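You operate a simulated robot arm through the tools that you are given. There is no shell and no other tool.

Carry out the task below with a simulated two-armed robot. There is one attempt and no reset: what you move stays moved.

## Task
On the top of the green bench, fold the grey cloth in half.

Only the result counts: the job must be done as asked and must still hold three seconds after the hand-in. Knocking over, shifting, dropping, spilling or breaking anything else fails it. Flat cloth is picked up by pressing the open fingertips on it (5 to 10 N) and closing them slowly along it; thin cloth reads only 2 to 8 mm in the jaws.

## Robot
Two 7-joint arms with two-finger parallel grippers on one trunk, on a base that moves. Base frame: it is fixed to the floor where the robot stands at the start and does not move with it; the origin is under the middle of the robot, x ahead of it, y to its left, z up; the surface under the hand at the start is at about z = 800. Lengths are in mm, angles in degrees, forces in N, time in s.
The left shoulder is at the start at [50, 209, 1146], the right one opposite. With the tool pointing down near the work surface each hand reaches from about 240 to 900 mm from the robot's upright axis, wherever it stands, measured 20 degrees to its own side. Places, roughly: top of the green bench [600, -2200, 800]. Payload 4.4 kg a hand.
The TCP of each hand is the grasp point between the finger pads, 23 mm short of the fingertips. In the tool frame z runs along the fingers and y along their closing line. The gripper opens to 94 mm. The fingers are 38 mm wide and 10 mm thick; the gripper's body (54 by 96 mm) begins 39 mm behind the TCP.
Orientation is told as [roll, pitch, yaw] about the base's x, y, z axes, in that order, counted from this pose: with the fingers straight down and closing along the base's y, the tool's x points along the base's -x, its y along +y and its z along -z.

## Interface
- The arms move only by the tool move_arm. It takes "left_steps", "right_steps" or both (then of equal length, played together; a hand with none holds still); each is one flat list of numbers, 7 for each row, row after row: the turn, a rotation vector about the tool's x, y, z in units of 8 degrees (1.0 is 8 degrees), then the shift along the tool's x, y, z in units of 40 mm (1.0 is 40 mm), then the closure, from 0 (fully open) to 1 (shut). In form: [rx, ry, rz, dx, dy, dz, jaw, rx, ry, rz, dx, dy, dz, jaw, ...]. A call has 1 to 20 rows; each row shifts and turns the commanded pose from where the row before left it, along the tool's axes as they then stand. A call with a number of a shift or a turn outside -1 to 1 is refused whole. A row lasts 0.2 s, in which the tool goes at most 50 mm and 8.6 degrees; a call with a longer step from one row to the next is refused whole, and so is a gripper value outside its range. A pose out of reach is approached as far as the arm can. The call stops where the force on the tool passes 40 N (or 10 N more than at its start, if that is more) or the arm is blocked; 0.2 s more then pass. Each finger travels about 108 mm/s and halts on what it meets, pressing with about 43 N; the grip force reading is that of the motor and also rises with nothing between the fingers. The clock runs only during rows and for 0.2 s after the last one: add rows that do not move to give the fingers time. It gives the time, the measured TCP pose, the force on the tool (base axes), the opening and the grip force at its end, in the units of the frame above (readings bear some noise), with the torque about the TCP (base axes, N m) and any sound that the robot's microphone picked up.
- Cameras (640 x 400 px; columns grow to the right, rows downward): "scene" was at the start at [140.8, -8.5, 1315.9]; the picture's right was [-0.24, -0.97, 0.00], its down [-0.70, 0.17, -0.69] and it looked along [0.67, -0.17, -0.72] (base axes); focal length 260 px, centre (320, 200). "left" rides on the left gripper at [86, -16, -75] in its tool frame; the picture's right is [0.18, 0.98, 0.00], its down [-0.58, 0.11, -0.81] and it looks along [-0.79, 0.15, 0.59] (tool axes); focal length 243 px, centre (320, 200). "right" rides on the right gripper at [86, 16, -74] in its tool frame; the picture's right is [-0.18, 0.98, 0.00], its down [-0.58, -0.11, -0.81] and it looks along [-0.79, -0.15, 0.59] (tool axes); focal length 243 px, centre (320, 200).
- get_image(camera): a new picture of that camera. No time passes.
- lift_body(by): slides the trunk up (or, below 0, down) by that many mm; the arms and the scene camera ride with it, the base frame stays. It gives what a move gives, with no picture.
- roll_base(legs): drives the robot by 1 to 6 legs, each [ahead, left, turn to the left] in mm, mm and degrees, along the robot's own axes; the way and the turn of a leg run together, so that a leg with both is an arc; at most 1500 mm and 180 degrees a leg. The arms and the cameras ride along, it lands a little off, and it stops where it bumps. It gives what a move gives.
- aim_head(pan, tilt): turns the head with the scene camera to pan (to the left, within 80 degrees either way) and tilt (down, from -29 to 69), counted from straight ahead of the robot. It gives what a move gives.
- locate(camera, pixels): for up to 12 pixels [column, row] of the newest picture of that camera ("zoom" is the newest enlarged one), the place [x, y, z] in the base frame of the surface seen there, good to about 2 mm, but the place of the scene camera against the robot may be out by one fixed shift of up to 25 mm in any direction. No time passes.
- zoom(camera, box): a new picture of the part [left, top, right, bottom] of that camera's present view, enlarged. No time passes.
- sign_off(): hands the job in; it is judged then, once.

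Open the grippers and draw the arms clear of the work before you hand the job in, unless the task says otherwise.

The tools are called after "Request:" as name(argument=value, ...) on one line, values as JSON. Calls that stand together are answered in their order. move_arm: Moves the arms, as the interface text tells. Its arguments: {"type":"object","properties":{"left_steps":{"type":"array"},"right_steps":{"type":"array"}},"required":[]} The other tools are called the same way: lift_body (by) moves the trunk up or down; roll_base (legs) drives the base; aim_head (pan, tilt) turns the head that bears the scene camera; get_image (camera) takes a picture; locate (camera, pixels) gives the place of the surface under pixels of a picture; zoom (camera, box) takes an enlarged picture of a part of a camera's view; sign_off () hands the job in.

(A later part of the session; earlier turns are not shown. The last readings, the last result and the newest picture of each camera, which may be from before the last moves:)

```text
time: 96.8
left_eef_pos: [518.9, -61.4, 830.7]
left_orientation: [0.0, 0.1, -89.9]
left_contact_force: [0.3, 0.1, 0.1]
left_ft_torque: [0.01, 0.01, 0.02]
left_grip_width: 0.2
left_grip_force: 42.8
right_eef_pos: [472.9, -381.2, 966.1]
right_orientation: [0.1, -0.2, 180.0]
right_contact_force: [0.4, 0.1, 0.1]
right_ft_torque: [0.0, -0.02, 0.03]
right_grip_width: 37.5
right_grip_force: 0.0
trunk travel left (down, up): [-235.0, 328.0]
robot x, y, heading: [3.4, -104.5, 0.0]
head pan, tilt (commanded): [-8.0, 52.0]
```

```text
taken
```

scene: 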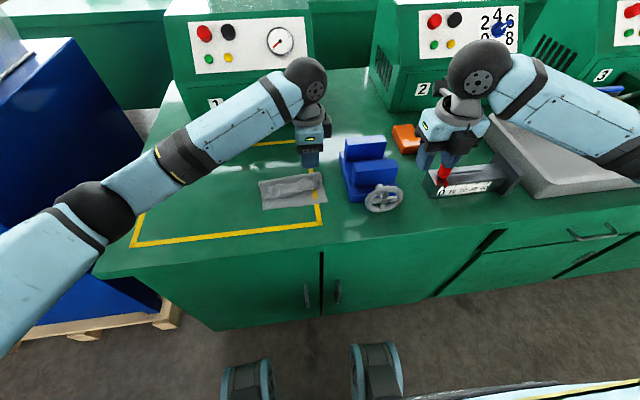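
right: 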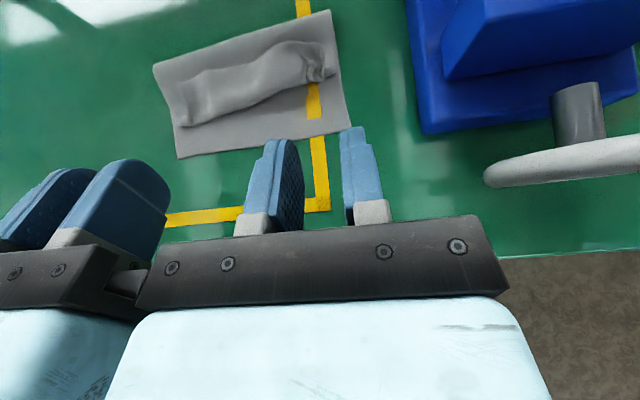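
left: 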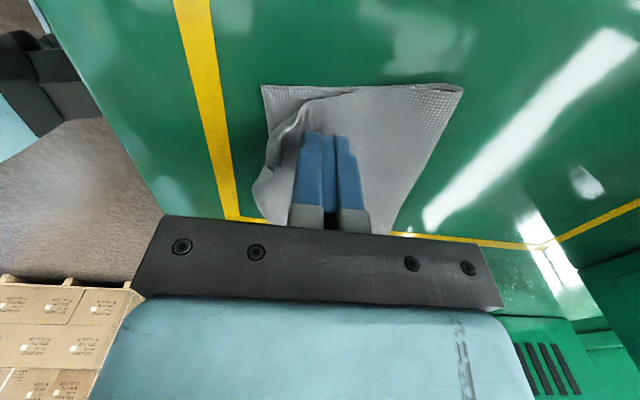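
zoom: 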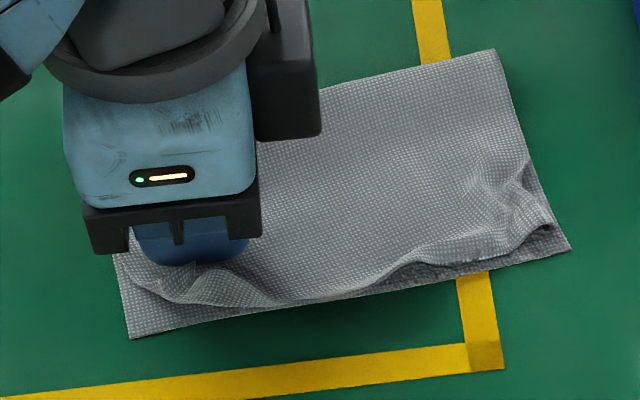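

The fingers stand right behind the standing flap. I push it over by 40 mm and raise the hand again.

Request:
move_arm(left_steps=[0, 0, 0, 0, -0.15, 0, 1, 0, 0, 0, 0, -0.15, 0, 1, 0, 0, 0, 0, -0.15, 0, 1, 0, 0, 0, 0, -0.15, 0, 1, 0, 0, 0, 0, -0.15, 0, 1, 0, 0, 0, 0, -0.15, 0, 1, 0, 0, 0, 0, -0.12, 0, 1, 0, 0, 0, 0, 0.05, -0.3, 1, 0, 0, 0, 0, 0.2, -0.8, 1, 0, 0, 0, 0, 0.8, -0.4, 1, 0, 0, 0, 0, 0.8, 0, 1])

Request:
zoom(camera="scene", box=[250, 170, 340, 230])

Request:
zoom(camera="scene", box=[256, 196, 304, 226])

```text
time: 99.2
left_eef_pos: [554.4, -64.4, 892.5]
left_orientation: [0.0, 0.0, -90.0]
left_contact_force: [-0.1, 0.1, -0.2]
left_ft_torque: [0.04, 0.01, 0.01]
left_grip_width: 0.2
left_grip_force: 42.1
right_eef_pos: [473.3, -382.5, 964.7]
right_orientation: [0.1, -0.3, 180.0]
right_contact_force: [-0.2, -0.5, -0.5]
right_ft_torque: [-0.01, 0.0, 0.01]
right_grip_width: 37.6
right_grip_force: 0.0
trunk travel left (down, up): [-235.0, 328.0]
robot x, y, heading: [-0.7, -102.2, -0.2]
head pan, tilt (commanded): [-8.0, 52.0]
```

```text
6.67 times, centred on (295, 200) of scene
```

zoom: 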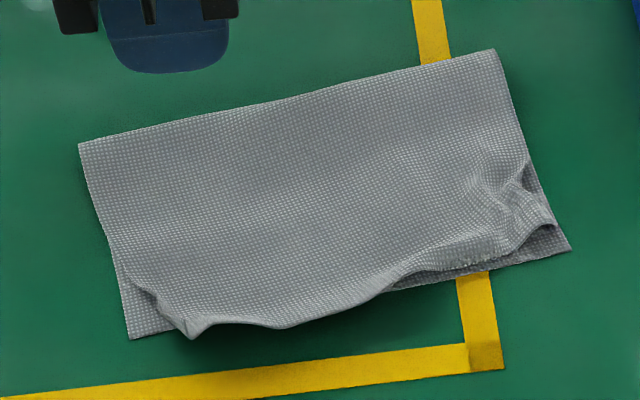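

```text
13.33 times, centred on (280, 211) of scene
```

zoom: 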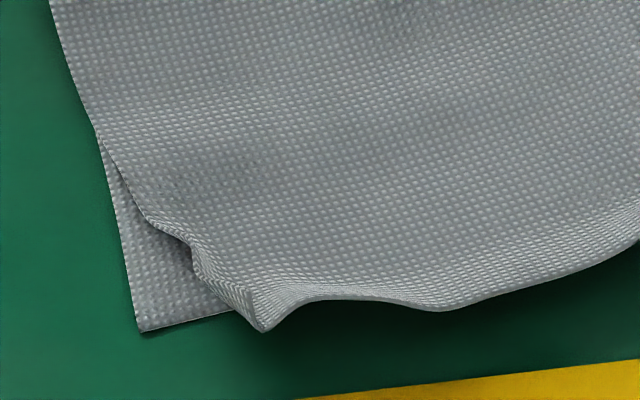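

The left corner has now turned over fully; its tip lies at about the near edge. I look at the right corner next.

Request:
zoom(camera="scene", box=[302, 186, 344, 214])

Request:
locate(camera="zoom", pixels=[[100, 100], [300, 100], [400, 200], [500, 350]])

```text
14.29 times, centred on (323, 200) of scene
```

zoom: 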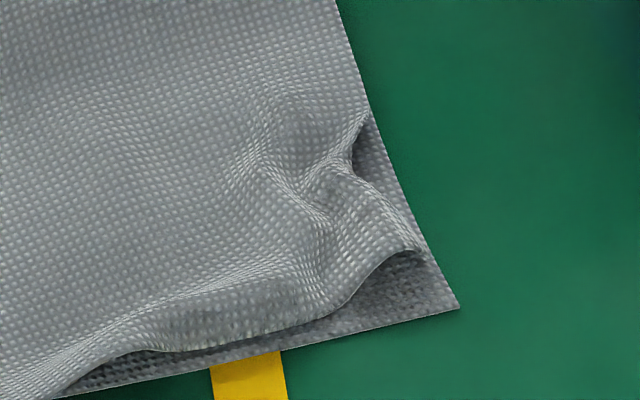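

```text
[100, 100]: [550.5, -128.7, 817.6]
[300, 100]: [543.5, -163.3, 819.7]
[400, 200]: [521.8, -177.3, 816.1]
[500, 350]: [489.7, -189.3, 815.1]
```

The right corner of the upper layer lies just inside the lower corner, with only small wrinkles. I measure the corners of both layers and the fold line to judge the alignment.

Request:
zoom(camera="scene", box=[250, 170, 340, 230])

Request:
locate(camera="zoom", pixels=[[130, 336], [190, 335], [568, 247], [552, 226], [82, 144], [494, 52], [280, 325], [350, 300], [450, 265], [530, 160], [290, 100], [505, 190]])

Request:
get_image(camera="scene")

```text
6.67 times, centred on (295, 200) of scene
```

zoom: 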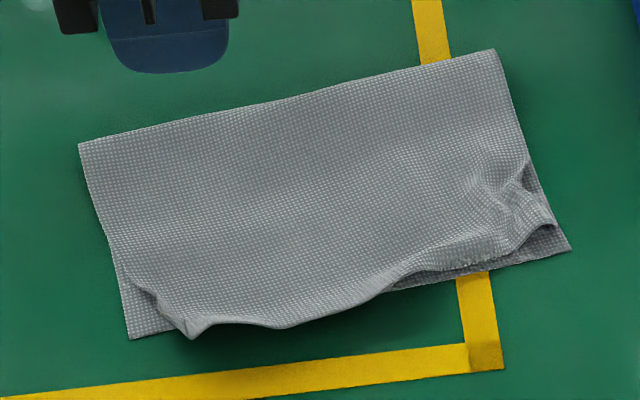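

```text
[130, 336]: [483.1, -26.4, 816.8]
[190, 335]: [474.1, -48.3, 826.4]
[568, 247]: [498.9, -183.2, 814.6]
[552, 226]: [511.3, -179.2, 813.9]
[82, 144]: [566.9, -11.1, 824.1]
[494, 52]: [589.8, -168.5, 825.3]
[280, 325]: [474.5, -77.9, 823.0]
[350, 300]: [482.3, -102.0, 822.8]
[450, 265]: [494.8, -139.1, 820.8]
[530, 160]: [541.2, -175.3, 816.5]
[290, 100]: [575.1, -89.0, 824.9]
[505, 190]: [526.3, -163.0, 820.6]
```

```text
taken
```

scene: 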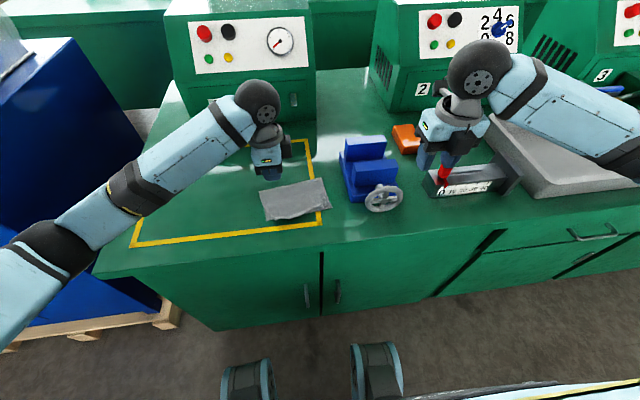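

The fold is in place: the right corner is off by about 13 mm and the left one by about 23 mm, the left because it is still curled. I measure the curl at the left corner more finely to flatten it outward.

Request:
zoom(camera="scene", box=[256, 196, 304, 226])

Request:
locate(camera="zoom", pixels=[[145, 327], [262, 325], [240, 290], [200, 250], [185, 230], [150, 212], [230, 230], [260, 250], [300, 270], [340, 295], [440, 305], [180, 180]])

```text
13.33 times, centred on (280, 211) of scene
```

zoom: 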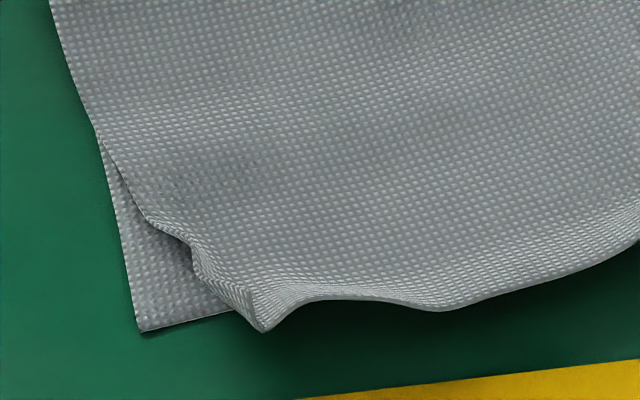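

```text
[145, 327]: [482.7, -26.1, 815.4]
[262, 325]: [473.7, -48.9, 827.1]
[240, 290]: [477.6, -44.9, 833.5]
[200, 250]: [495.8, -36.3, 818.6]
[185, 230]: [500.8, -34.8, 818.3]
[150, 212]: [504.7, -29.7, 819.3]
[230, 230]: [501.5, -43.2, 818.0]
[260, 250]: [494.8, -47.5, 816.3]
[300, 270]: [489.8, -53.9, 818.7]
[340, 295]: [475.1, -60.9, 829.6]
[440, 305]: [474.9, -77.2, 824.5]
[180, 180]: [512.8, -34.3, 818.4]
```

The left corner stands curled up to z ≈ 818 at (484, -55). I sweep it outward diagonally with the closed fingers at z ≈ 805, from (515, -80) to about (473, -40), to lay it flat toward its proper place.

Request:
move_arm(left_steps=[0, 0, 0, -0.195, -0.49, 0, 1, 0, 0, 0, -0.195, -0.49, 0, 1, 0, 0, 0, 0, 0, 0.8, 1, 0, 0, 0, 0, 0, 0.78, 1, 0, 0, 0, 0, 0, 0, 1, 0, 0, 0, 0.125, -0.131, 0, 1, 0, 0, 0, 0.125, -0.131, 0, 1, 0, 0, 0, 0.125, -0.131, 0, 1, 0, 0, 0, 0.125, -0.131, 0, 1, 0, 0, 0, 0.125, -0.131, 0, 1, 0, 0, 0, 0.125, -0.131, 0, 1, 0, 0, 0, 0.125, -0.131, 0, 1, 0, 0, 0, 0.125, -0.131, 0, 1])

Request:
zoom(camera="scene", box=[250, 170, 340, 230])

Request:
get_image(camera="left")

```text
time: 102.0
left_eef_pos: [472.9, -39.5, 827.3]
left_orientation: [0.1, 0.1, -90.0]
left_contact_force: [-0.4, -0.2, -0.1]
left_ft_torque: [0.05, -0.01, -0.05]
left_grip_width: 0.0
left_grip_force: 42.5
right_eef_pos: [474.7, -381.4, 965.2]
right_orientation: [0.1, -0.2, 180.0]
right_contact_force: [-0.3, 0.3, -0.3]
right_ft_torque: [0.0, 0.0, -0.03]
right_grip_width: 37.8
right_grip_force: 0.1
trunk travel left (down, up): [-235.0, 328.0]
robot x, y, heading: [1.5, -101.6, 0.2]
head pan, tilt (commanded): [-8.0, 52.0]
```

```text
6.67 times, centred on (295, 200) of scene
```

zoom: 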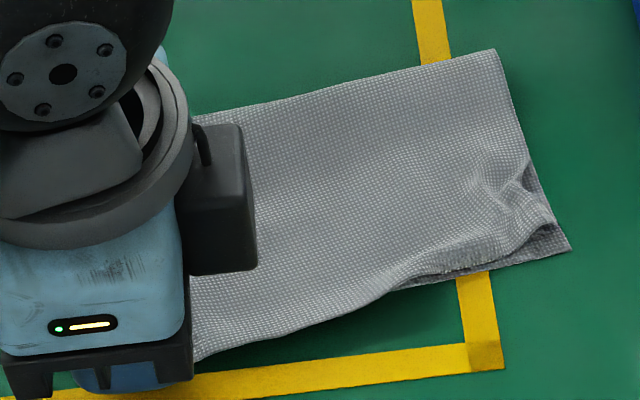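

```text
taken
```

left: 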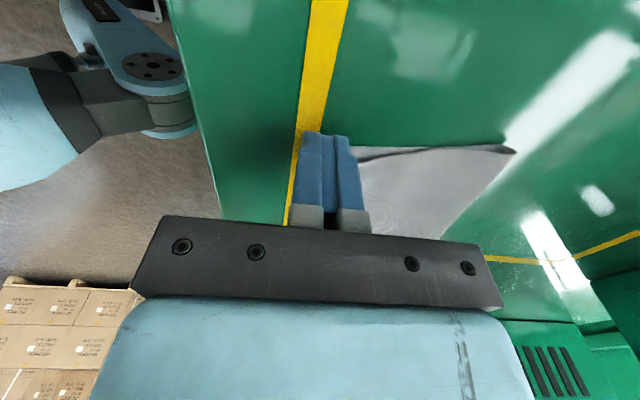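

The sweep passed over the corner and the upper layer now looks smooth there. I raise the hand and move it aside to see the corner.

Request:
move_arm(left_steps=[0, 0, 0, 0, 0, -0.5, 1, 0, 0, 0, 0, 0, -0.9, 1, 0, 0, 0, 0.3, 0.8, -0.3, 1, 0, 0, 0, 0.3, 0.9, 0, 1, 0, 0, 0, 0.3, 0.9, 0, 1])

Request:
zoom(camera="scene", box=[250, 170, 340, 230])

Request:
locate(camera="zoom", pixels=[[130, 336], [190, 335], [568, 247], [552, 226], [82, 144], [494, 52]])

Request:
zoom(camera="scene", box=[256, 196, 304, 226])

```text
time: 103.2
left_eef_pos: [578.5, -3.9, 897.1]
left_orientation: [0.0, 0.0, -90.0]
left_contact_force: [0.4, 0.2, 0.1]
left_ft_torque: [-0.01, 0.0, 0.03]
left_grip_width: 0.1
left_grip_force: 42.6
right_eef_pos: [474.1, -381.7, 965.7]
right_orientation: [0.1, -0.2, 180.1]
right_contact_force: [-0.6, 0.4, -0.6]
right_ft_torque: [-0.01, 0.01, 0.01]
right_grip_width: 37.6
right_grip_force: 0.1
trunk travel left (down, up): [-235.0, 328.0]
robot x, y, heading: [-2.0, -99.2, -0.2]
head pan, tilt (commanded): [-8.0, 52.0]
```

```text
6.67 times, centred on (295, 200) of scene
```

zoom: 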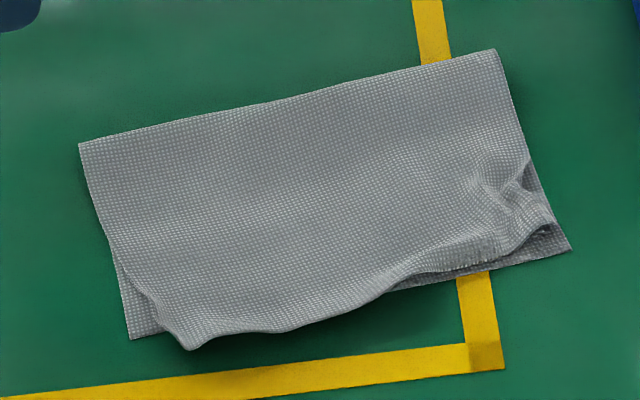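

```text
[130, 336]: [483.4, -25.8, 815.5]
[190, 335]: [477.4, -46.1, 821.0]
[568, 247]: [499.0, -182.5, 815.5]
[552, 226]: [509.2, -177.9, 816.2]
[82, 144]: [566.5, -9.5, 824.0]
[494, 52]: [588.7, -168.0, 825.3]
```

```text
13.33 times, centred on (280, 211) of scene
```

zoom: 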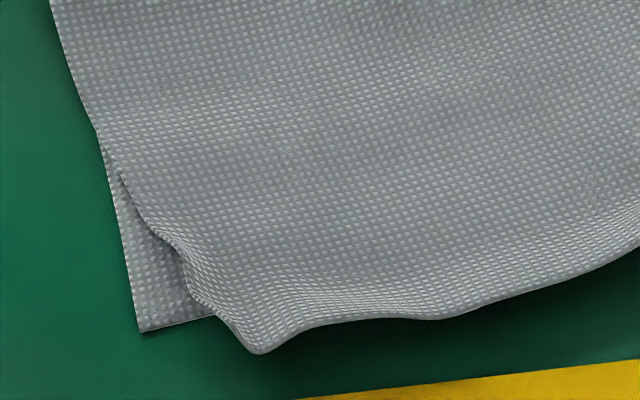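

The left corner is smoother now, and its tip sits a little past the near edge. I measure the upper layer's edge against the lower one again.

Request:
locate(camera="zoom", pixels=[[260, 346], [215, 310], [187, 270], [160, 235], [125, 180], [143, 328], [330, 318], [440, 313], [520, 295], [620, 255]])

Request:
zoom(camera="scene", box=[302, 186, 344, 214])

Request:
locate(camera="zoom", pixels=[[455, 305], [412, 252], [350, 290], [250, 325], [150, 345], [355, 150], [300, 100], [320, 200], [270, 250], [200, 200]])

```text
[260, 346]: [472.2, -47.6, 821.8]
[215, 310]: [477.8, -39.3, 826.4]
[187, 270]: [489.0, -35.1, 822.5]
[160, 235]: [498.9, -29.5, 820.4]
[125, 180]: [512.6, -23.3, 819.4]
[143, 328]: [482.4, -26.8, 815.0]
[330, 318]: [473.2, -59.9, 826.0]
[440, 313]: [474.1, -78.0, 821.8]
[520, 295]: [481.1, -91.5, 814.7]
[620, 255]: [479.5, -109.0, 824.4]
```

```text
14.29 times, centred on (323, 200) of scene
```

zoom: 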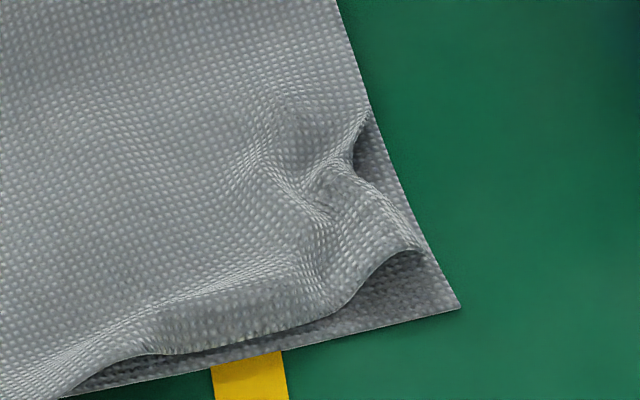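

```text
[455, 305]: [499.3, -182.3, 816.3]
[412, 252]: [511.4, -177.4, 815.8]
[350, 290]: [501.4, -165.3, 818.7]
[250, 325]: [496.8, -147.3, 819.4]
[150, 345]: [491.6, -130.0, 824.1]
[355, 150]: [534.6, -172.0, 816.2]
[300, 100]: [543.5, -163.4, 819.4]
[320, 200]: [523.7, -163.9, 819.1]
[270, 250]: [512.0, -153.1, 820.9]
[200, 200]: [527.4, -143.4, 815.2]
```

The left corner's outline looks rounded, so its tip may be tucked under. I look at it from the side with the left camera.

Request:
get_image(camera="left")

Request:
zoom(camera="left", box=[160, 60, 320, 200])

```text
taken
```

left: 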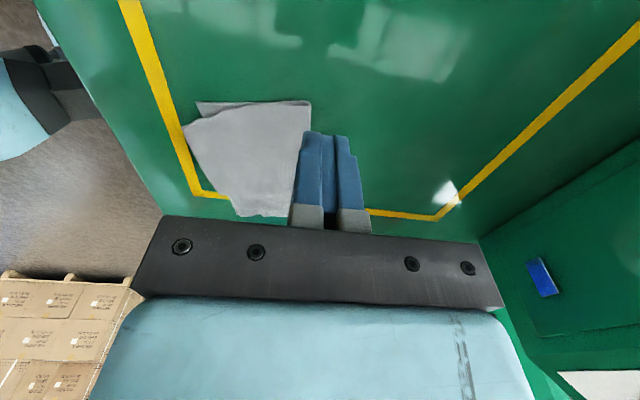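

```text
2.86 times, centred on (240, 130) of left
```

zoom: 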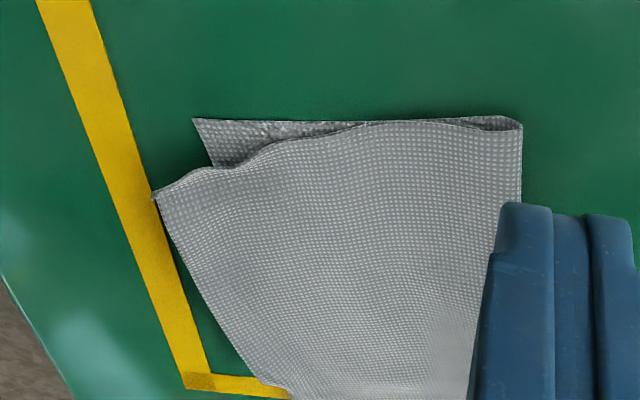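

From the side, the upper-left corner is a proper sharp corner at zoom (156, 198), not tucked under. I locate it and the lower corner exactly with this camera.

Request:
locate(camera="zoom", pixels=[[158, 198], [198, 122], [205, 170], [250, 160], [300, 140], [515, 122], [520, 128], [190, 260], [240, 340], [515, 150], [350, 200]])

```text
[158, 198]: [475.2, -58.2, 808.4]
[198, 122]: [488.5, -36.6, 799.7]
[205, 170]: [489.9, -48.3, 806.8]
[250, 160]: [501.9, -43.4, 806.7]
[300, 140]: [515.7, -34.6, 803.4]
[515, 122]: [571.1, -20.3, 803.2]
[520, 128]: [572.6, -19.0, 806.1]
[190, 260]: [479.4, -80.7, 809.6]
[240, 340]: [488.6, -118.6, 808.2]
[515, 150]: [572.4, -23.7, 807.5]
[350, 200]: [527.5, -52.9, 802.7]
```

The upper-left corner lies at (475, -58), about 25 mm from the lower-left corner (488.5, -36.6). I want to improve that: about 13 mm of the upper layer overhangs the bench there, so I can pinch just that layer. I turn the left hand back to yaw 180 with the jaw at 20 mm.

Request:
move_arm(left_steps=[0, 0, 1, 0, 0, -0.3, 0.9, 0, 0, 1, 0, 0, 0, 0.787, 0, 0, 1, 0, 0, 0, 0.787, 0, 0, 1, 0, 0, 0, 0.787, 0, 0, 1, 0, 0, 0, 0.787, 0, 0, 1, 0, 0, 0, 0.787, 0, 0, 1, 0, 0, 0, 0.787, 0, 0, 1, 0, 0, 0, 0.787, 0, 0, 1, 0, 0, 0, 0.787, 0, 0, 1, 0, 0, 0, 0.787, 0, 0, 1, 0, 0, 0, 0.787, 0, 0, 0.25, 0, 0, 0, 0.787])

Request:
get_image(camera="scene")

```text
time: 105.8
left_eef_pos: [576.1, -3.4, 908.3]
left_orientation: [0.0, 0.1, 179.8]
left_contact_force: [0.8, 0.5, -0.7]
left_ft_torque: [0.01, 0.01, -0.02]
left_grip_width: 19.9
left_grip_force: 0.0
right_eef_pos: [472.7, -381.8, 965.0]
right_orientation: [0.1, -0.2, 180.0]
right_contact_force: [-0.1, 0.2, -0.4]
right_ft_torque: [-0.01, 0.0, 0.0]
right_grip_width: 37.6
right_grip_force: 0.1
trunk travel left (down, up): [-235.0, 328.0]
robot x, y, heading: [0.7, -102.0, -0.2]
head pan, tilt (commanded): [-8.0, 52.0]
```

```text
taken
```

scene: 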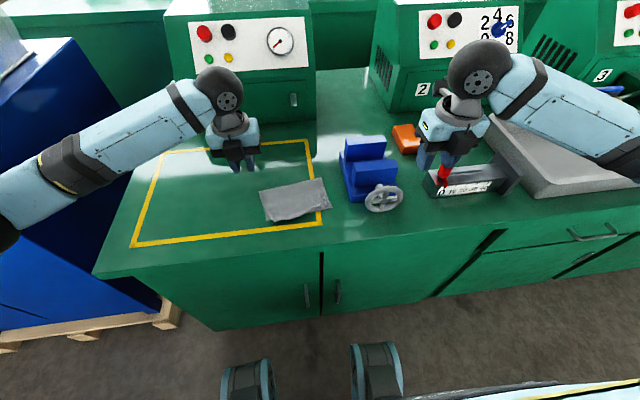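

The left hand is upright at yaw 180 with the jaw at 20 mm. I bring it over the overhanging rim near the left corner (x ≈ 470, y ≈ -73) and lower it to 840.

Request:
move_arm(left_steps=[0, 0, 0, -0.88, 0.58, 0, 0.787, 0, 0, 0, -0.88, 0.58, 0, 0.787, 0, 0, 0, -0.88, 0.58, 0, 0.787, 0, 0, 0, 0, 0, 0.85, 0.787, 0, 0, 0, 0, 0, 0.85, 0.787, 0, 0, 0, 0, 0, 0, 0.787])

Request:
get_image(camera="left")

Request:
zoom(camera="left", box=[220, 60, 444, 260])

```text
time: 107.2
left_eef_pos: [470.3, -72.6, 839.2]
left_orientation: [0.0, 0.0, 180.0]
left_contact_force: [-0.3, -0.1, -0.2]
left_ft_torque: [-0.01, 0.0, 0.0]
left_grip_width: 20.0
left_grip_force: 0.1
right_eef_pos: [472.7, -382.1, 965.3]
right_orientation: [0.1, -0.2, 180.0]
right_contact_force: [-0.4, 0.6, -0.5]
right_ft_torque: [-0.01, 0.03, 0.02]
right_grip_width: 37.4
right_grip_force: 0.0
trunk travel left (down, up): [-235.0, 328.0]
robot x, y, heading: [-1.0, -101.2, 0.1]
head pan, tilt (commanded): [-8.0, 52.0]
```

```text
taken
```

left: 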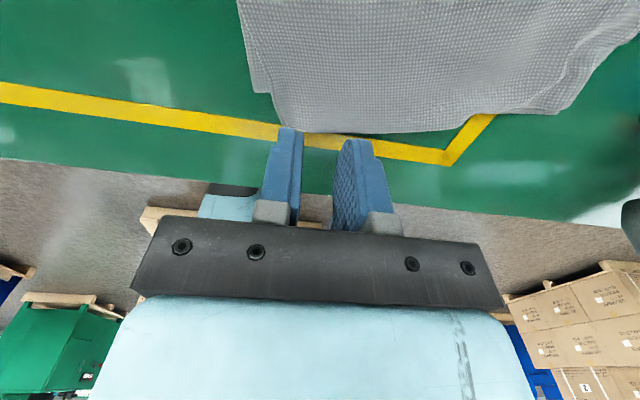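

```text
2.00 times, centred on (332, 160) of left
```

zoom: 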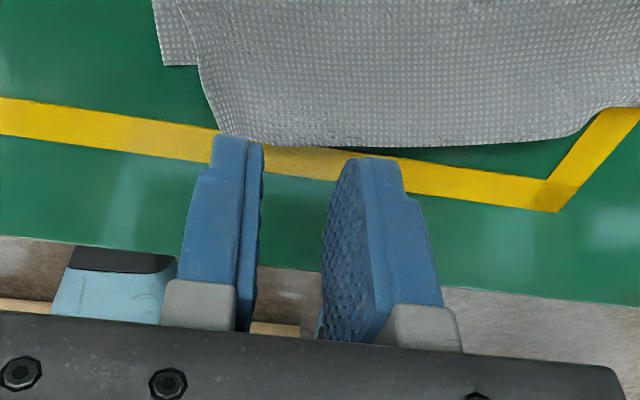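

The fingers stand just in front of the upper layer's rim. I shift 5 mm further over the rim (x ≈ 475), stopping short of the lower layer's edge at x ≈ 491, and lower toward contact.

Request:
move_arm(left_steps=[0, 0, 0, 0.12, 0, 0, 0.787, 0, 0, 0, 0, 0, 0.15, 0.787, 0, 0, 0, 0, 0, 0.15, 0.787, 0, 0, 0, 0, 0, 0.05, 0.787, 0, 0, 0, 0, 0, 0, 0.787, 0, 0, 0, 0, 0, 0, 0.787])

Request:
zoom(camera="left", box=[220, 60, 444, 260])

```text
time: 108.7
left_eef_pos: [474.5, -72.8, 824.6]
left_orientation: [0.1, 0.0, 179.9]
left_contact_force: [-1.4, 0.4, 0.7]
left_ft_torque: [-0.01, -0.01, -0.01]
left_grip_width: 20.0
left_grip_force: 0.1
right_eef_pos: [474.6, -382.0, 966.0]
right_orientation: [0.0, -0.1, 180.0]
right_contact_force: [-0.4, -0.2, 0.1]
right_ft_torque: [0.01, -0.02, 0.0]
right_grip_width: 37.3
right_grip_force: 0.0
trunk travel left (down, up): [-235.0, 328.0]
robot x, y, heading: [-0.2, -101.2, 0.4]
head pan, tilt (commanded): [-8.0, 52.0]
```

```text
2.00 times, centred on (332, 160) of left
```

zoom: 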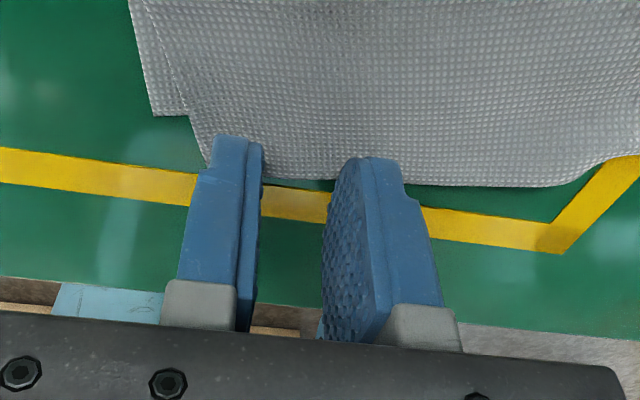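

The rim now shows between the fingers (down to zoom row 180), so both tips overlap it. I press down 1.2 mm and hold to settle.

Request:
move_arm(left_steps=[0, 0, 0, 0, 0, 0.03, 0.787, 0, 0, 0, 0, 0, 0, 0.787, 0, 0, 0, 0, 0, 0, 0.787, 0, 0, 0, 0, 0, 0, 0.787, 0, 0, 0, 0, 0, 0, 0.787])

```text
time: 109.8
left_eef_pos: [474.5, -72.6, 824.9]
left_orientation: [0.1, 0.1, 180.0]
left_contact_force: [0.9, -1.6, 6.0]
left_ft_torque: [0.03, -0.1, 0.01]
left_grip_width: 20.0
left_grip_force: 0.0
right_eef_pos: [472.5, -382.1, 965.1]
right_orientation: [0.1, -0.1, 180.0]
right_contact_force: [0.3, -0.3, 0.3]
right_ft_torque: [-0.01, -0.02, -0.03]
right_grip_width: 37.7
right_grip_force: 0.1
trunk travel left (down, up): [-235.0, 328.0]
robot x, y, heading: [0.5, -104.3, -0.0]
head pan, tilt (commanded): [-8.0, 52.0]
```

The press is at 6 N. I close the jaw slowly to gather the rim.

Request:
move_arm(left_steps=[0, 0, 0, 0, 0, 0, 0.802, 0, 0, 0, 0, 0, 0, 0.817, 0, 0, 0, 0, 0, 0, 0.832, 0, 0, 0, 0, 0, 0, 0.847, 0, 0, 0, 0, 0, 0, 0.862, 0, 0, 0, 0, 0, 0, 0.877, 0, 0, 0, 0, 0, 0, 0.892, 0, 0, 0, 0, 0, 0, 0.907, 0, 0, 0, 0, 0, 0, 0.922, 0, 0, 0, 0, 0, 0, 0.94, 0, 0, 0, 0, 0, 0, 0.96, 0, 0, 0, 0, 0, 0, 0.98, 0, 0, 0, 0, 0, 0, 1, 0, 0, 0, 0, 0, 0, 1])

Request:
zoom(camera="left", box=[220, 60, 444, 260])

```text
time: 112.8
left_eef_pos: [474.3, -72.0, 824.9]
left_orientation: [0.0, 0.1, 180.0]
left_contact_force: [0.1, 0.0, 8.9]
left_ft_torque: [0.04, -0.12, 0.01]
left_grip_width: 1.6
left_grip_force: 42.9
right_eef_pos: [473.0, -382.5, 965.7]
right_orientation: [0.1, -0.1, 180.0]
right_contact_force: [-0.3, 0.2, 1.0]
right_ft_torque: [0.02, -0.01, 0.01]
right_grip_width: 37.4
right_grip_force: 0.2
trunk travel left (down, up): [-235.0, 328.0]
robot x, y, heading: [1.3, -100.0, 0.3]
head pan, tilt (commanded): [-8.0, 52.0]
```

```text
2.00 times, centred on (332, 160) of left
```

zoom: 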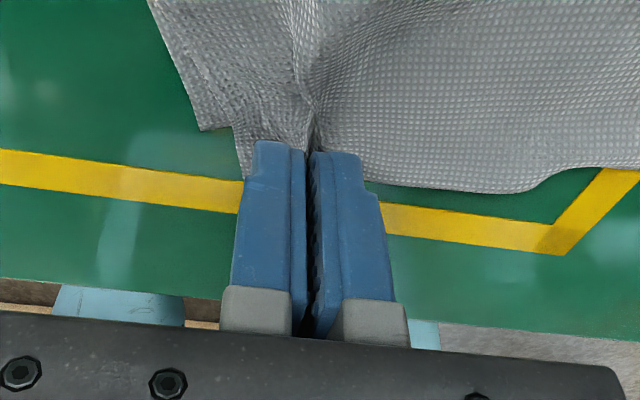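

The jaw reads 1.6 mm, so it holds the rim. I lift it 10 mm and check that only the upper layer comes up.

Request:
move_arm(left_steps=[0, 0, 0, 0, 0, -0.1, 1, 0, 0, 0, 0, 0, -0.1, 1, 0, 0, 0, 0, 0, -0.1, 1])

Request:
zoom(camera="left", box=[220, 60, 444, 260])

Request:
zoom(camera="scene", box=[250, 170, 340, 230])

```text
time: 113.7
left_eef_pos: [475.0, -72.6, 835.8]
left_orientation: [-0.1, 0.0, 180.0]
left_contact_force: [0.0, 0.2, 0.3]
left_ft_torque: [0.03, -0.01, 0.01]
left_grip_width: 1.2
left_grip_force: 42.3
right_eef_pos: [474.4, -381.9, 965.1]
right_orientation: [0.2, -0.2, 180.0]
right_contact_force: [0.4, 0.8, 0.2]
right_ft_torque: [0.0, -0.02, 0.04]
right_grip_width: 37.6
right_grip_force: 0.1
trunk travel left (down, up): [-235.0, 328.0]
robot x, y, heading: [0.3, -102.2, 0.1]
head pan, tilt (commanded): [-8.0, 52.0]
```

```text
2.00 times, centred on (332, 160) of left
```

zoom: 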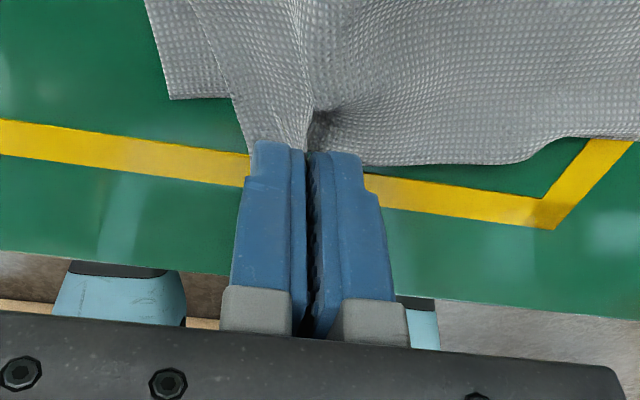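

```text
6.67 times, centred on (295, 200) of scene
```

zoom: 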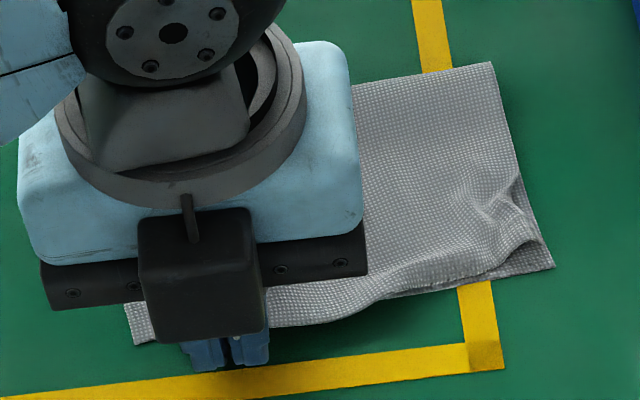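

Only the upper layer is lifted; the lower layer's left corner stays on the bench. I locate that corner and the lower edge to set the target for the upper corner.

Request:
get_image(camera="left")

Request:
locate(camera="left", pixels=[[306, 108], [297, 70], [333, 108], [345, 134], [340, 120], [400, 140], [450, 141], [490, 132], [520, 120]])

Request:
locate(camera="zoom", pixels=[[135, 342], [552, 265], [540, 242], [490, 66], [370, 300], [320, 322]])

```text
taken
```

left: 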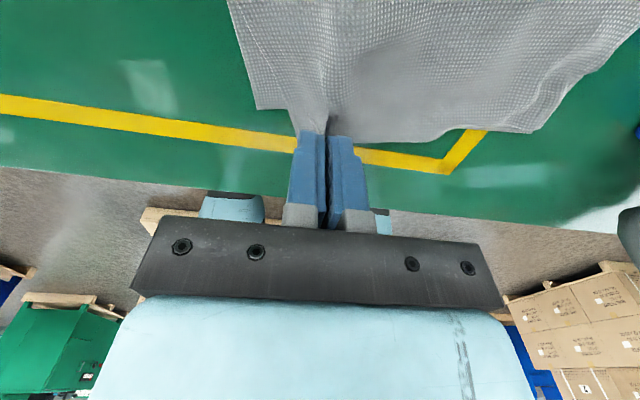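

```text
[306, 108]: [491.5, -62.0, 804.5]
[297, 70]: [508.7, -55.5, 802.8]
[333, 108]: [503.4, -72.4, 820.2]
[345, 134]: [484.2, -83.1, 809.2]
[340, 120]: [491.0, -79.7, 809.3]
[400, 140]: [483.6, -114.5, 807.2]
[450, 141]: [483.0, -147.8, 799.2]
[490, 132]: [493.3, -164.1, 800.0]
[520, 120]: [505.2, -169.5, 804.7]
```

```text
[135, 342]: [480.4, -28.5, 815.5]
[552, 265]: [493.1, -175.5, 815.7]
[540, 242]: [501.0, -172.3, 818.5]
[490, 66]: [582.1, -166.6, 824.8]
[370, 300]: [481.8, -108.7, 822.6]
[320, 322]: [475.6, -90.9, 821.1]
```

I picked a few pixels wrongly; the lower-left corner is at (257, 107) in this view and the upper layer's side edge runs down to about (299, 128). I locate those.

Request:
locate(camera="left", pixels=[[258, 106], [297, 126], [292, 108], [288, 95], [280, 75], [270, 50], [240, 40], [300, 120]])

```text
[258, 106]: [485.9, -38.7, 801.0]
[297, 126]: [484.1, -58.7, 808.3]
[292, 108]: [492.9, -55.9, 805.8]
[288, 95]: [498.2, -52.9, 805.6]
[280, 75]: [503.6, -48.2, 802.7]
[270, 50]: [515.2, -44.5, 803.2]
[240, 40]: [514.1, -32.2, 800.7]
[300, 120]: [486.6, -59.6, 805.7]
```

The lower-left corner is at (486, -39) and the held upper corner at about (479, -62). I carry the held rim 22 mm left and 12 mm ahead, then lower it just above the lower layer.

Request:
move_arm(left_steps=[0, 0, 0, 0, 0, -0.1, 1, 0, 0, 0, 0.075, -0.14, 0, 1, 0, 0, 0, 0.075, -0.14, 0, 1, 0, 0, 0, 0.075, -0.14, 0, 1, 0, 0, 0, 0.075, -0.14, 0, 1, 0, 0, 0, 0, 0, 0.1, 1, 0, 0, 0, 0, 0, 0.1, 1, 0, 0, 0, 0, 0, 0.09, 1])

Request:
get_image(camera="left")

Request:
zoom(camera="scene", box=[250, 170, 340, 230])

```text
time: 115.5
left_eef_pos: [486.7, -50.3, 827.1]
left_orientation: [0.0, 0.0, 180.0]
left_contact_force: [-0.5, 0.4, -0.9]
left_ft_torque: [0.01, 0.02, 0.0]
left_grip_width: 1.5
left_grip_force: 42.5
right_eef_pos: [473.3, -381.3, 965.4]
right_orientation: [0.1, -0.3, 180.0]
right_contact_force: [-0.8, -0.2, 0.8]
right_ft_torque: [-0.01, -0.01, -0.01]
right_grip_width: 37.6
right_grip_force: 0.0
trunk travel left (down, up): [-235.0, 328.0]
robot x, y, heading: [-0.3, -101.5, 0.3]
head pan, tilt (commanded): [-8.0, 52.0]
```

```text
taken
```

left: 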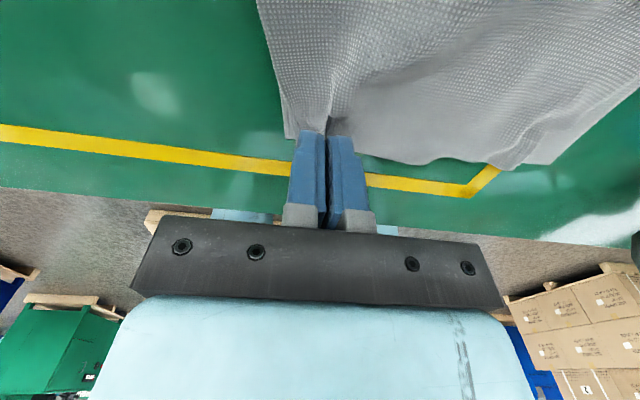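

```text
6.67 times, centred on (295, 200) of scene
```

zoom: 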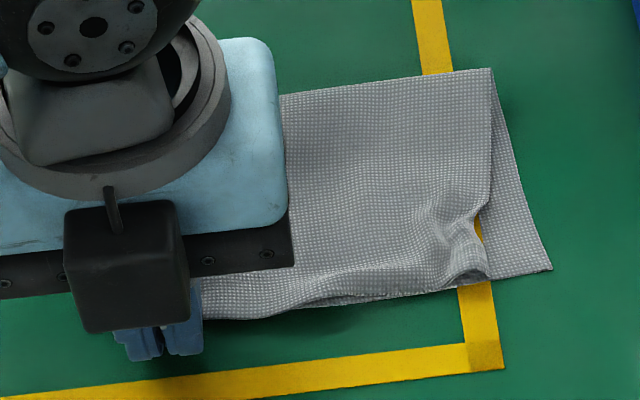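

The left corners now nearly coincide, but the upper layer slid left as a whole, leaving the right side about 17 mm inset. I move back 6 mm to balance it, then open the jaw slowly so the gathered ridge spreads out.

Request:
move_arm(left_steps=[0, 0, 0, 0, 0.075, 0, 1, 0, 0, 0, 0, 0.075, 0, 1, 0, 0, 0, 0, 0, 0.02, 1, 0, 0, 0, 0, 0, 0, 0.97, 0, 0, 0, 0, 0, 0, 0.94, 0, 0, 0, 0, 0, 0, 0.91, 0, 0, 0, 0, 0, 0, 0.88, 0, 0, 0, 0, 0, 0, 0.85, 0, 0, 0, 0, 0, 0, 0.82, 0, 0, 0, 0, 0, 0, 0.8, 0, 0, 0, 0, 0, 0, 0.78, 0, 0, 0, 0, 0, 0, 0.78])

Request:
get_image(camera="left")

Request:
zoom(camera="scene", box=[250, 170, 340, 230])

```text
time: 118.0
left_eef_pos: [486.5, -57.3, 828.3]
left_orientation: [0.0, 0.0, 180.0]
left_contact_force: [0.5, -0.1, -0.4]
left_ft_torque: [-0.02, -0.04, -0.03]
left_grip_width: 20.8
left_grip_force: 0.1
right_eef_pos: [474.0, -382.0, 964.7]
right_orientation: [0.0, -0.2, 180.0]
right_contact_force: [0.1, -0.6, 0.2]
right_ft_torque: [-0.03, 0.0, 0.02]
right_grip_width: 38.0
right_grip_force: 0.0
trunk travel left (down, up): [-235.0, 328.0]
robot x, y, heading: [-0.7, -98.9, 0.1]
head pan, tilt (commanded): [-8.0, 52.0]
```

```text
taken
```

left: 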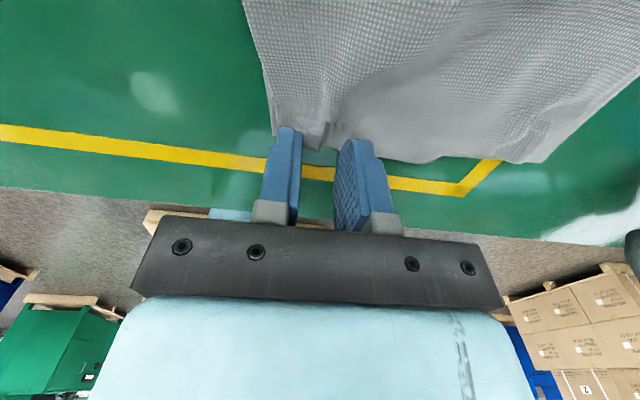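

```text
6.67 times, centred on (295, 200) of scene
```

zoom: 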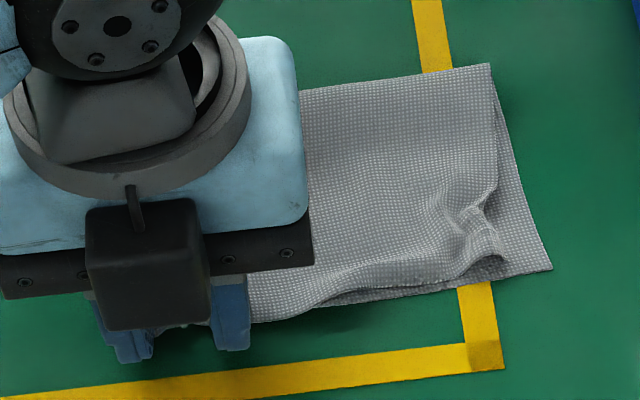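

The jaw is open and the rim is free. I lift the left hand straight up and draw it aside to see the result.

Request:
move_arm(left_steps=[0, 0, 0, 0, 0, -0.4, 0.78, 0, 0, 0, 0, 0, -0.9, 0.78, 0, 0, 0, 0.3, -0.8, -0.4, 0.78, 0, 0, 0, 0.3, -0.9, 0, 0.78, 0, 0, 0, 0.3, -0.9, 0, 0.78])

Request:
zoom(camera="scene", box=[250, 170, 340, 230])

Request:
locate(camera="zoom", pixels=[[60, 100], [550, 268]])

```text
time: 119.2
left_eef_pos: [522.5, 49.3, 893.3]
left_orientation: [0.1, 0.0, 179.9]
left_contact_force: [0.9, 0.2, 1.0]
left_ft_torque: [0.03, 0.03, 0.02]
left_grip_width: 20.6
left_grip_force: 0.0
right_eef_pos: [472.5, -381.8, 966.0]
right_orientation: [0.1, -0.3, 180.0]
right_contact_force: [0.3, 0.6, -0.9]
right_ft_torque: [-0.05, 0.01, -0.02]
right_grip_width: 37.8
right_grip_force: 0.2
trunk travel left (down, up): [-235.0, 328.0]
robot x, y, heading: [-3.7, -104.3, 0.0]
head pan, tilt (commanded): [-8.0, 52.0]
```

```text
6.67 times, centred on (295, 200) of scene
```

zoom: 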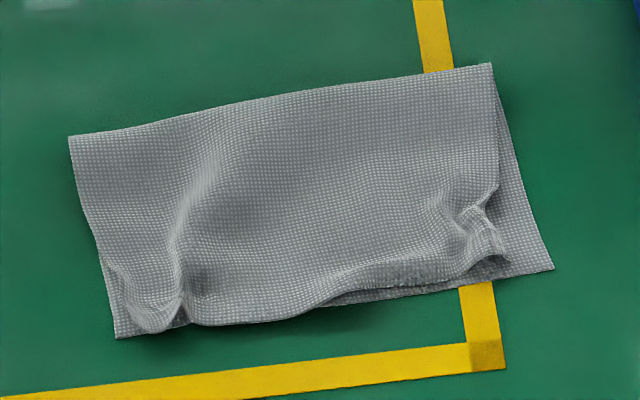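

```text
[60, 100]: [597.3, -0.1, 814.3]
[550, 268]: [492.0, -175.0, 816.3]
```

The near edges now line up well. A small ridge remains near the left corner from the pinch, and the right corner is inset. I zoom into both corners and measure them.

Request:
zoom(camera="scene", box=[256, 196, 304, 226])

Request:
locate(camera="zoom", pixels=[[122, 328], [160, 312], [200, 310], [235, 290], [260, 310], [300, 305], [230, 240], [240, 200], [200, 200], [290, 240], [100, 180], [400, 290]])

Request:
zoom(camera="scene", box=[302, 186, 344, 214])

Request:
locate(camera="zoom", pixels=[[420, 345], [310, 305], [280, 220], [250, 200], [230, 250], [270, 270], [200, 270], [150, 330], [290, 150], [340, 200], [200, 180], [300, 260]])

```text
13.33 times, centred on (280, 211) of scene
```

zoom: 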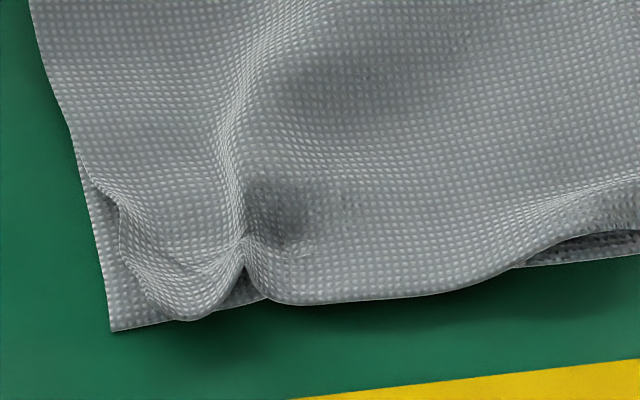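

```text
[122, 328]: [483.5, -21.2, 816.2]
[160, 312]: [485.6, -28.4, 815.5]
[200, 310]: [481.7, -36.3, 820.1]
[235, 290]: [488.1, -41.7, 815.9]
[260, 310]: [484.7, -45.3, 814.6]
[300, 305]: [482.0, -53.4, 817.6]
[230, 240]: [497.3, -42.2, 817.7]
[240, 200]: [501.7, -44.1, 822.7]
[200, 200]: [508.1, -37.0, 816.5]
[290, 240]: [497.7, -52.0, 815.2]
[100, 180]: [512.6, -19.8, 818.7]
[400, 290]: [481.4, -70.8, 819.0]
```

```text
14.29 times, centred on (323, 200) of scene
```

zoom: 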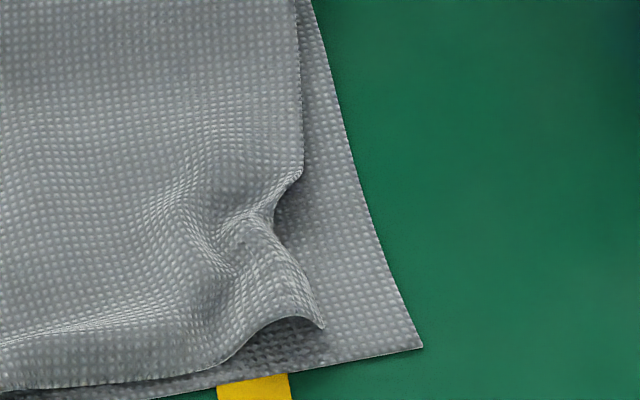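

```text
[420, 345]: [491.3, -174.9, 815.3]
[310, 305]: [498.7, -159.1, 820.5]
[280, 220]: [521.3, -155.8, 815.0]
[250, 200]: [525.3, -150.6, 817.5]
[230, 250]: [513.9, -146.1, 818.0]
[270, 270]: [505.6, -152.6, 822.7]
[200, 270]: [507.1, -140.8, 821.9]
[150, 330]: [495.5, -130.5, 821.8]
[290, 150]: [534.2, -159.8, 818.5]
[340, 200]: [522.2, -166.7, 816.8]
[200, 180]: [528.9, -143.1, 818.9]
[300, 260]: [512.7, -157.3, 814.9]
```

Both corners are now within about 14 mm of each other's partner, and the near edges are aligned. The remaining gap is cloth taken up in two small wrinkles. I spread the left one by setting the narrow fingertips either side of the ridge (y ≈ -53) and opening them.

Request:
move_arm(left_steps=[0, 0, 0, -0.19, 0.85, 0, 0.84, 0, 0, 0, -0.19, 0.85, 0, 0.84, 0, 0, 0, -0.18, 0.85, 0, 0.84, 0, 0, 0, 0, 0, 0.7, 0.84, 0, 0, 0, 0, 0, 0.7, 0.84, 0, 0, 0, 0, 0, 0.15, 0.84, 0, 0, 0, 0, 0, 0, 0.84])

Request:
get_image(camera="left")

Request:
zoom(camera="left", box=[220, 60, 444, 260])

```text
time: 120.8
left_eef_pos: [501.3, -53.7, 834.2]
left_orientation: [0.0, -0.1, 180.0]
left_contact_force: [-0.1, -0.1, 0.0]
left_ft_torque: [-0.01, -0.03, 0.0]
left_grip_width: 14.8
left_grip_force: 0.0
right_eef_pos: [472.9, -381.4, 966.2]
right_orientation: [0.1, -0.2, 179.9]
right_contact_force: [0.5, -1.2, 0.5]
right_ft_torque: [0.0, 0.01, 0.0]
right_grip_width: 37.6
right_grip_force: 0.1
trunk travel left (down, up): [-235.0, 328.0]
robot x, y, heading: [0.9, -100.6, 0.1]
head pan, tilt (commanded): [-8.0, 52.0]
```

```text
taken
```

left: 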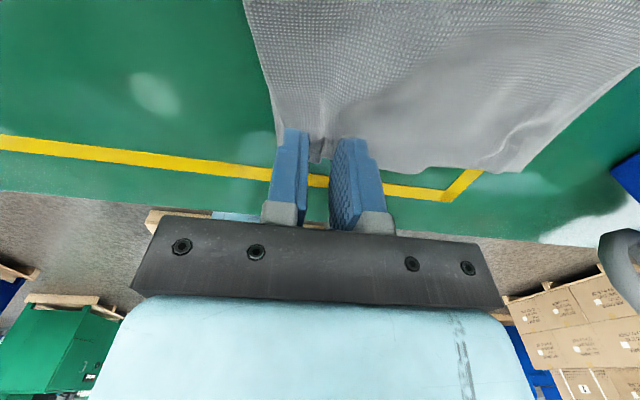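

```text
2.00 times, centred on (332, 160) of left
```

zoom: 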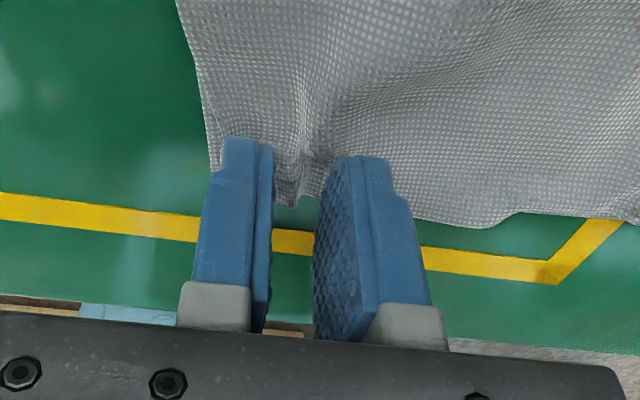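

The ridge sits between the two fingertips at zoom (300, 170). I lower to contact and press lightly.

Request:
move_arm(left_steps=[0, 0, 0, 0, 0, 0.1, 0.84, 0, 0, 0, 0, 0, 0.1, 0.84, 0, 0, 0, 0, 0, 0.03, 0.84, 0, 0, 0, 0, 0, 0, 0.84, 0, 0, 0, 0, 0, 0, 0.84, 0, 0, 0, 0, 0, 0, 0.84])

```text
time: 122.2
left_eef_pos: [499.8, -54.3, 824.6]
left_orientation: [0.0, 0.0, 180.0]
left_contact_force: [0.4, -0.7, -0.1]
left_ft_torque: [-0.02, -0.01, 0.03]
left_grip_width: 15.3
left_grip_force: 0.0
right_eef_pos: [473.2, -382.9, 966.1]
right_orientation: [0.2, -0.2, 180.0]
right_contact_force: [0.4, 0.5, 0.0]
right_ft_torque: [0.01, -0.02, 0.0]
right_grip_width: 37.6
right_grip_force: 0.0
trunk travel left (down, up): [-235.0, 328.0]
robot x, y, heading: [-2.5, -105.3, -0.2]
head pan, tilt (commanded): [-8.0, 52.0]
```

No contact force yet at z = 824.6. I lower 0.8 mm more and hold.

Request:
move_arm(left_steps=[0, 0, 0, 0, 0, 0.022, 0.84, 0, 0, 0, 0, 0, 0, 0.84, 0, 0, 0, 0, 0, 0, 0.84, 0, 0, 0, 0, 0, 0, 0.84, 0, 0, 0, 0, 0, 0, 0.84])

```text
time: 123.5
left_eef_pos: [499.7, -54.5, 824.9]
left_orientation: [0.0, -0.1, 180.0]
left_contact_force: [0.0, -1.0, 3.0]
left_ft_torque: [-0.01, 0.03, 0.0]
left_grip_width: 15.2
left_grip_force: 0.2
right_eef_pos: [472.8, -381.0, 964.3]
right_orientation: [0.0, -0.3, 180.0]
right_contact_force: [0.6, 0.0, -0.1]
right_ft_torque: [-0.04, 0.04, -0.02]
right_grip_width: 37.8
right_grip_force: 0.1
trunk travel left (down, up): [-235.0, 328.0]
robot x, y, heading: [3.5, -103.2, -0.3]
head pan, tilt (commanded): [-8.0, 52.0]
```

The press is a light 3 N. I open the jaw slowly to spread the ridge apart.

Request:
move_arm(left_steps=[0, 0, 0, 0, 0, 0.005, 0.82, 0, 0, 0, 0, 0, 0, 0.8, 0, 0, 0, 0, 0, 0, 0.78, 0, 0, 0, 0, 0, 0, 0.76, 0, 0, 0, 0, 0, 0, 0.74, 0, 0, 0, 0, 0, 0, 0.72, 0, 0, 0, 0, 0, 0, 0.7, 0, 0, 0, 0, 0, 0, 0.68, 0, 0, 0, 0, 0, 0, 0.66, 0, 0, 0, 0, 0, 0, 0.64, 0, 0, 0, 0, 0, 0, 0.62, 0, 0, 0, 0, 0, 0, 0.6])

Request:
zoom(camera="left", box=[220, 60, 444, 260])

Request:
zoom(camera="scene", box=[250, 170, 340, 230])

```text
time: 126.0
left_eef_pos: [499.7, -54.1, 823.7]
left_orientation: [0.1, 0.1, 180.0]
left_contact_force: [0.2, -1.8, 13.4]
left_ft_torque: [0.05, -0.02, -0.02]
left_grip_width: 33.8
left_grip_force: 0.0
right_eef_pos: [474.0, -382.7, 966.1]
right_orientation: [0.1, -0.2, 179.9]
right_contact_force: [0.1, 0.0, 0.3]
right_ft_torque: [0.03, 0.04, -0.05]
right_grip_width: 37.7
right_grip_force: 0.1
trunk travel left (down, up): [-235.0, 328.0]
robot x, y, heading: [-1.9, -101.0, 0.1]
head pan, tilt (commanded): [-8.0, 52.0]
```

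```text
2.00 times, centred on (332, 160) of left
```

zoom: 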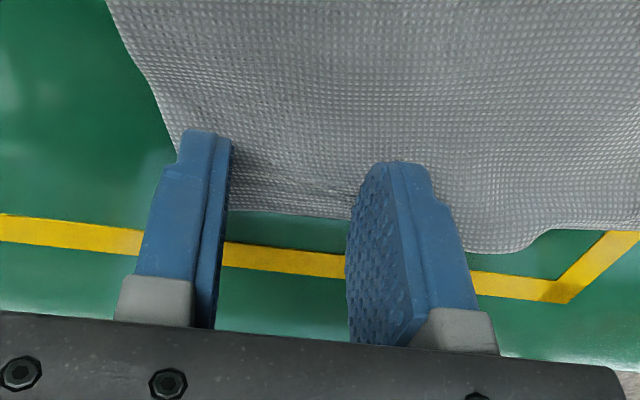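

```text
6.67 times, centred on (295, 200) of scene
```

zoom: 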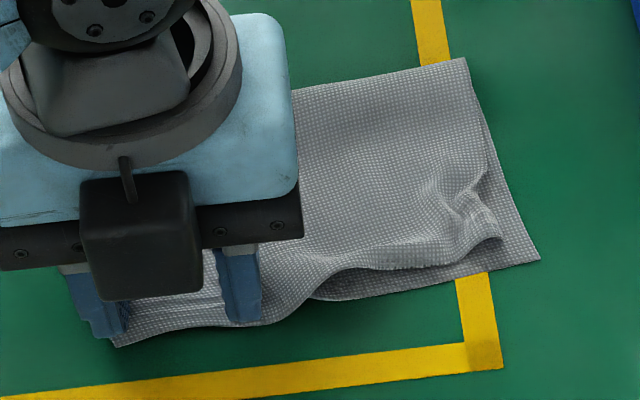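

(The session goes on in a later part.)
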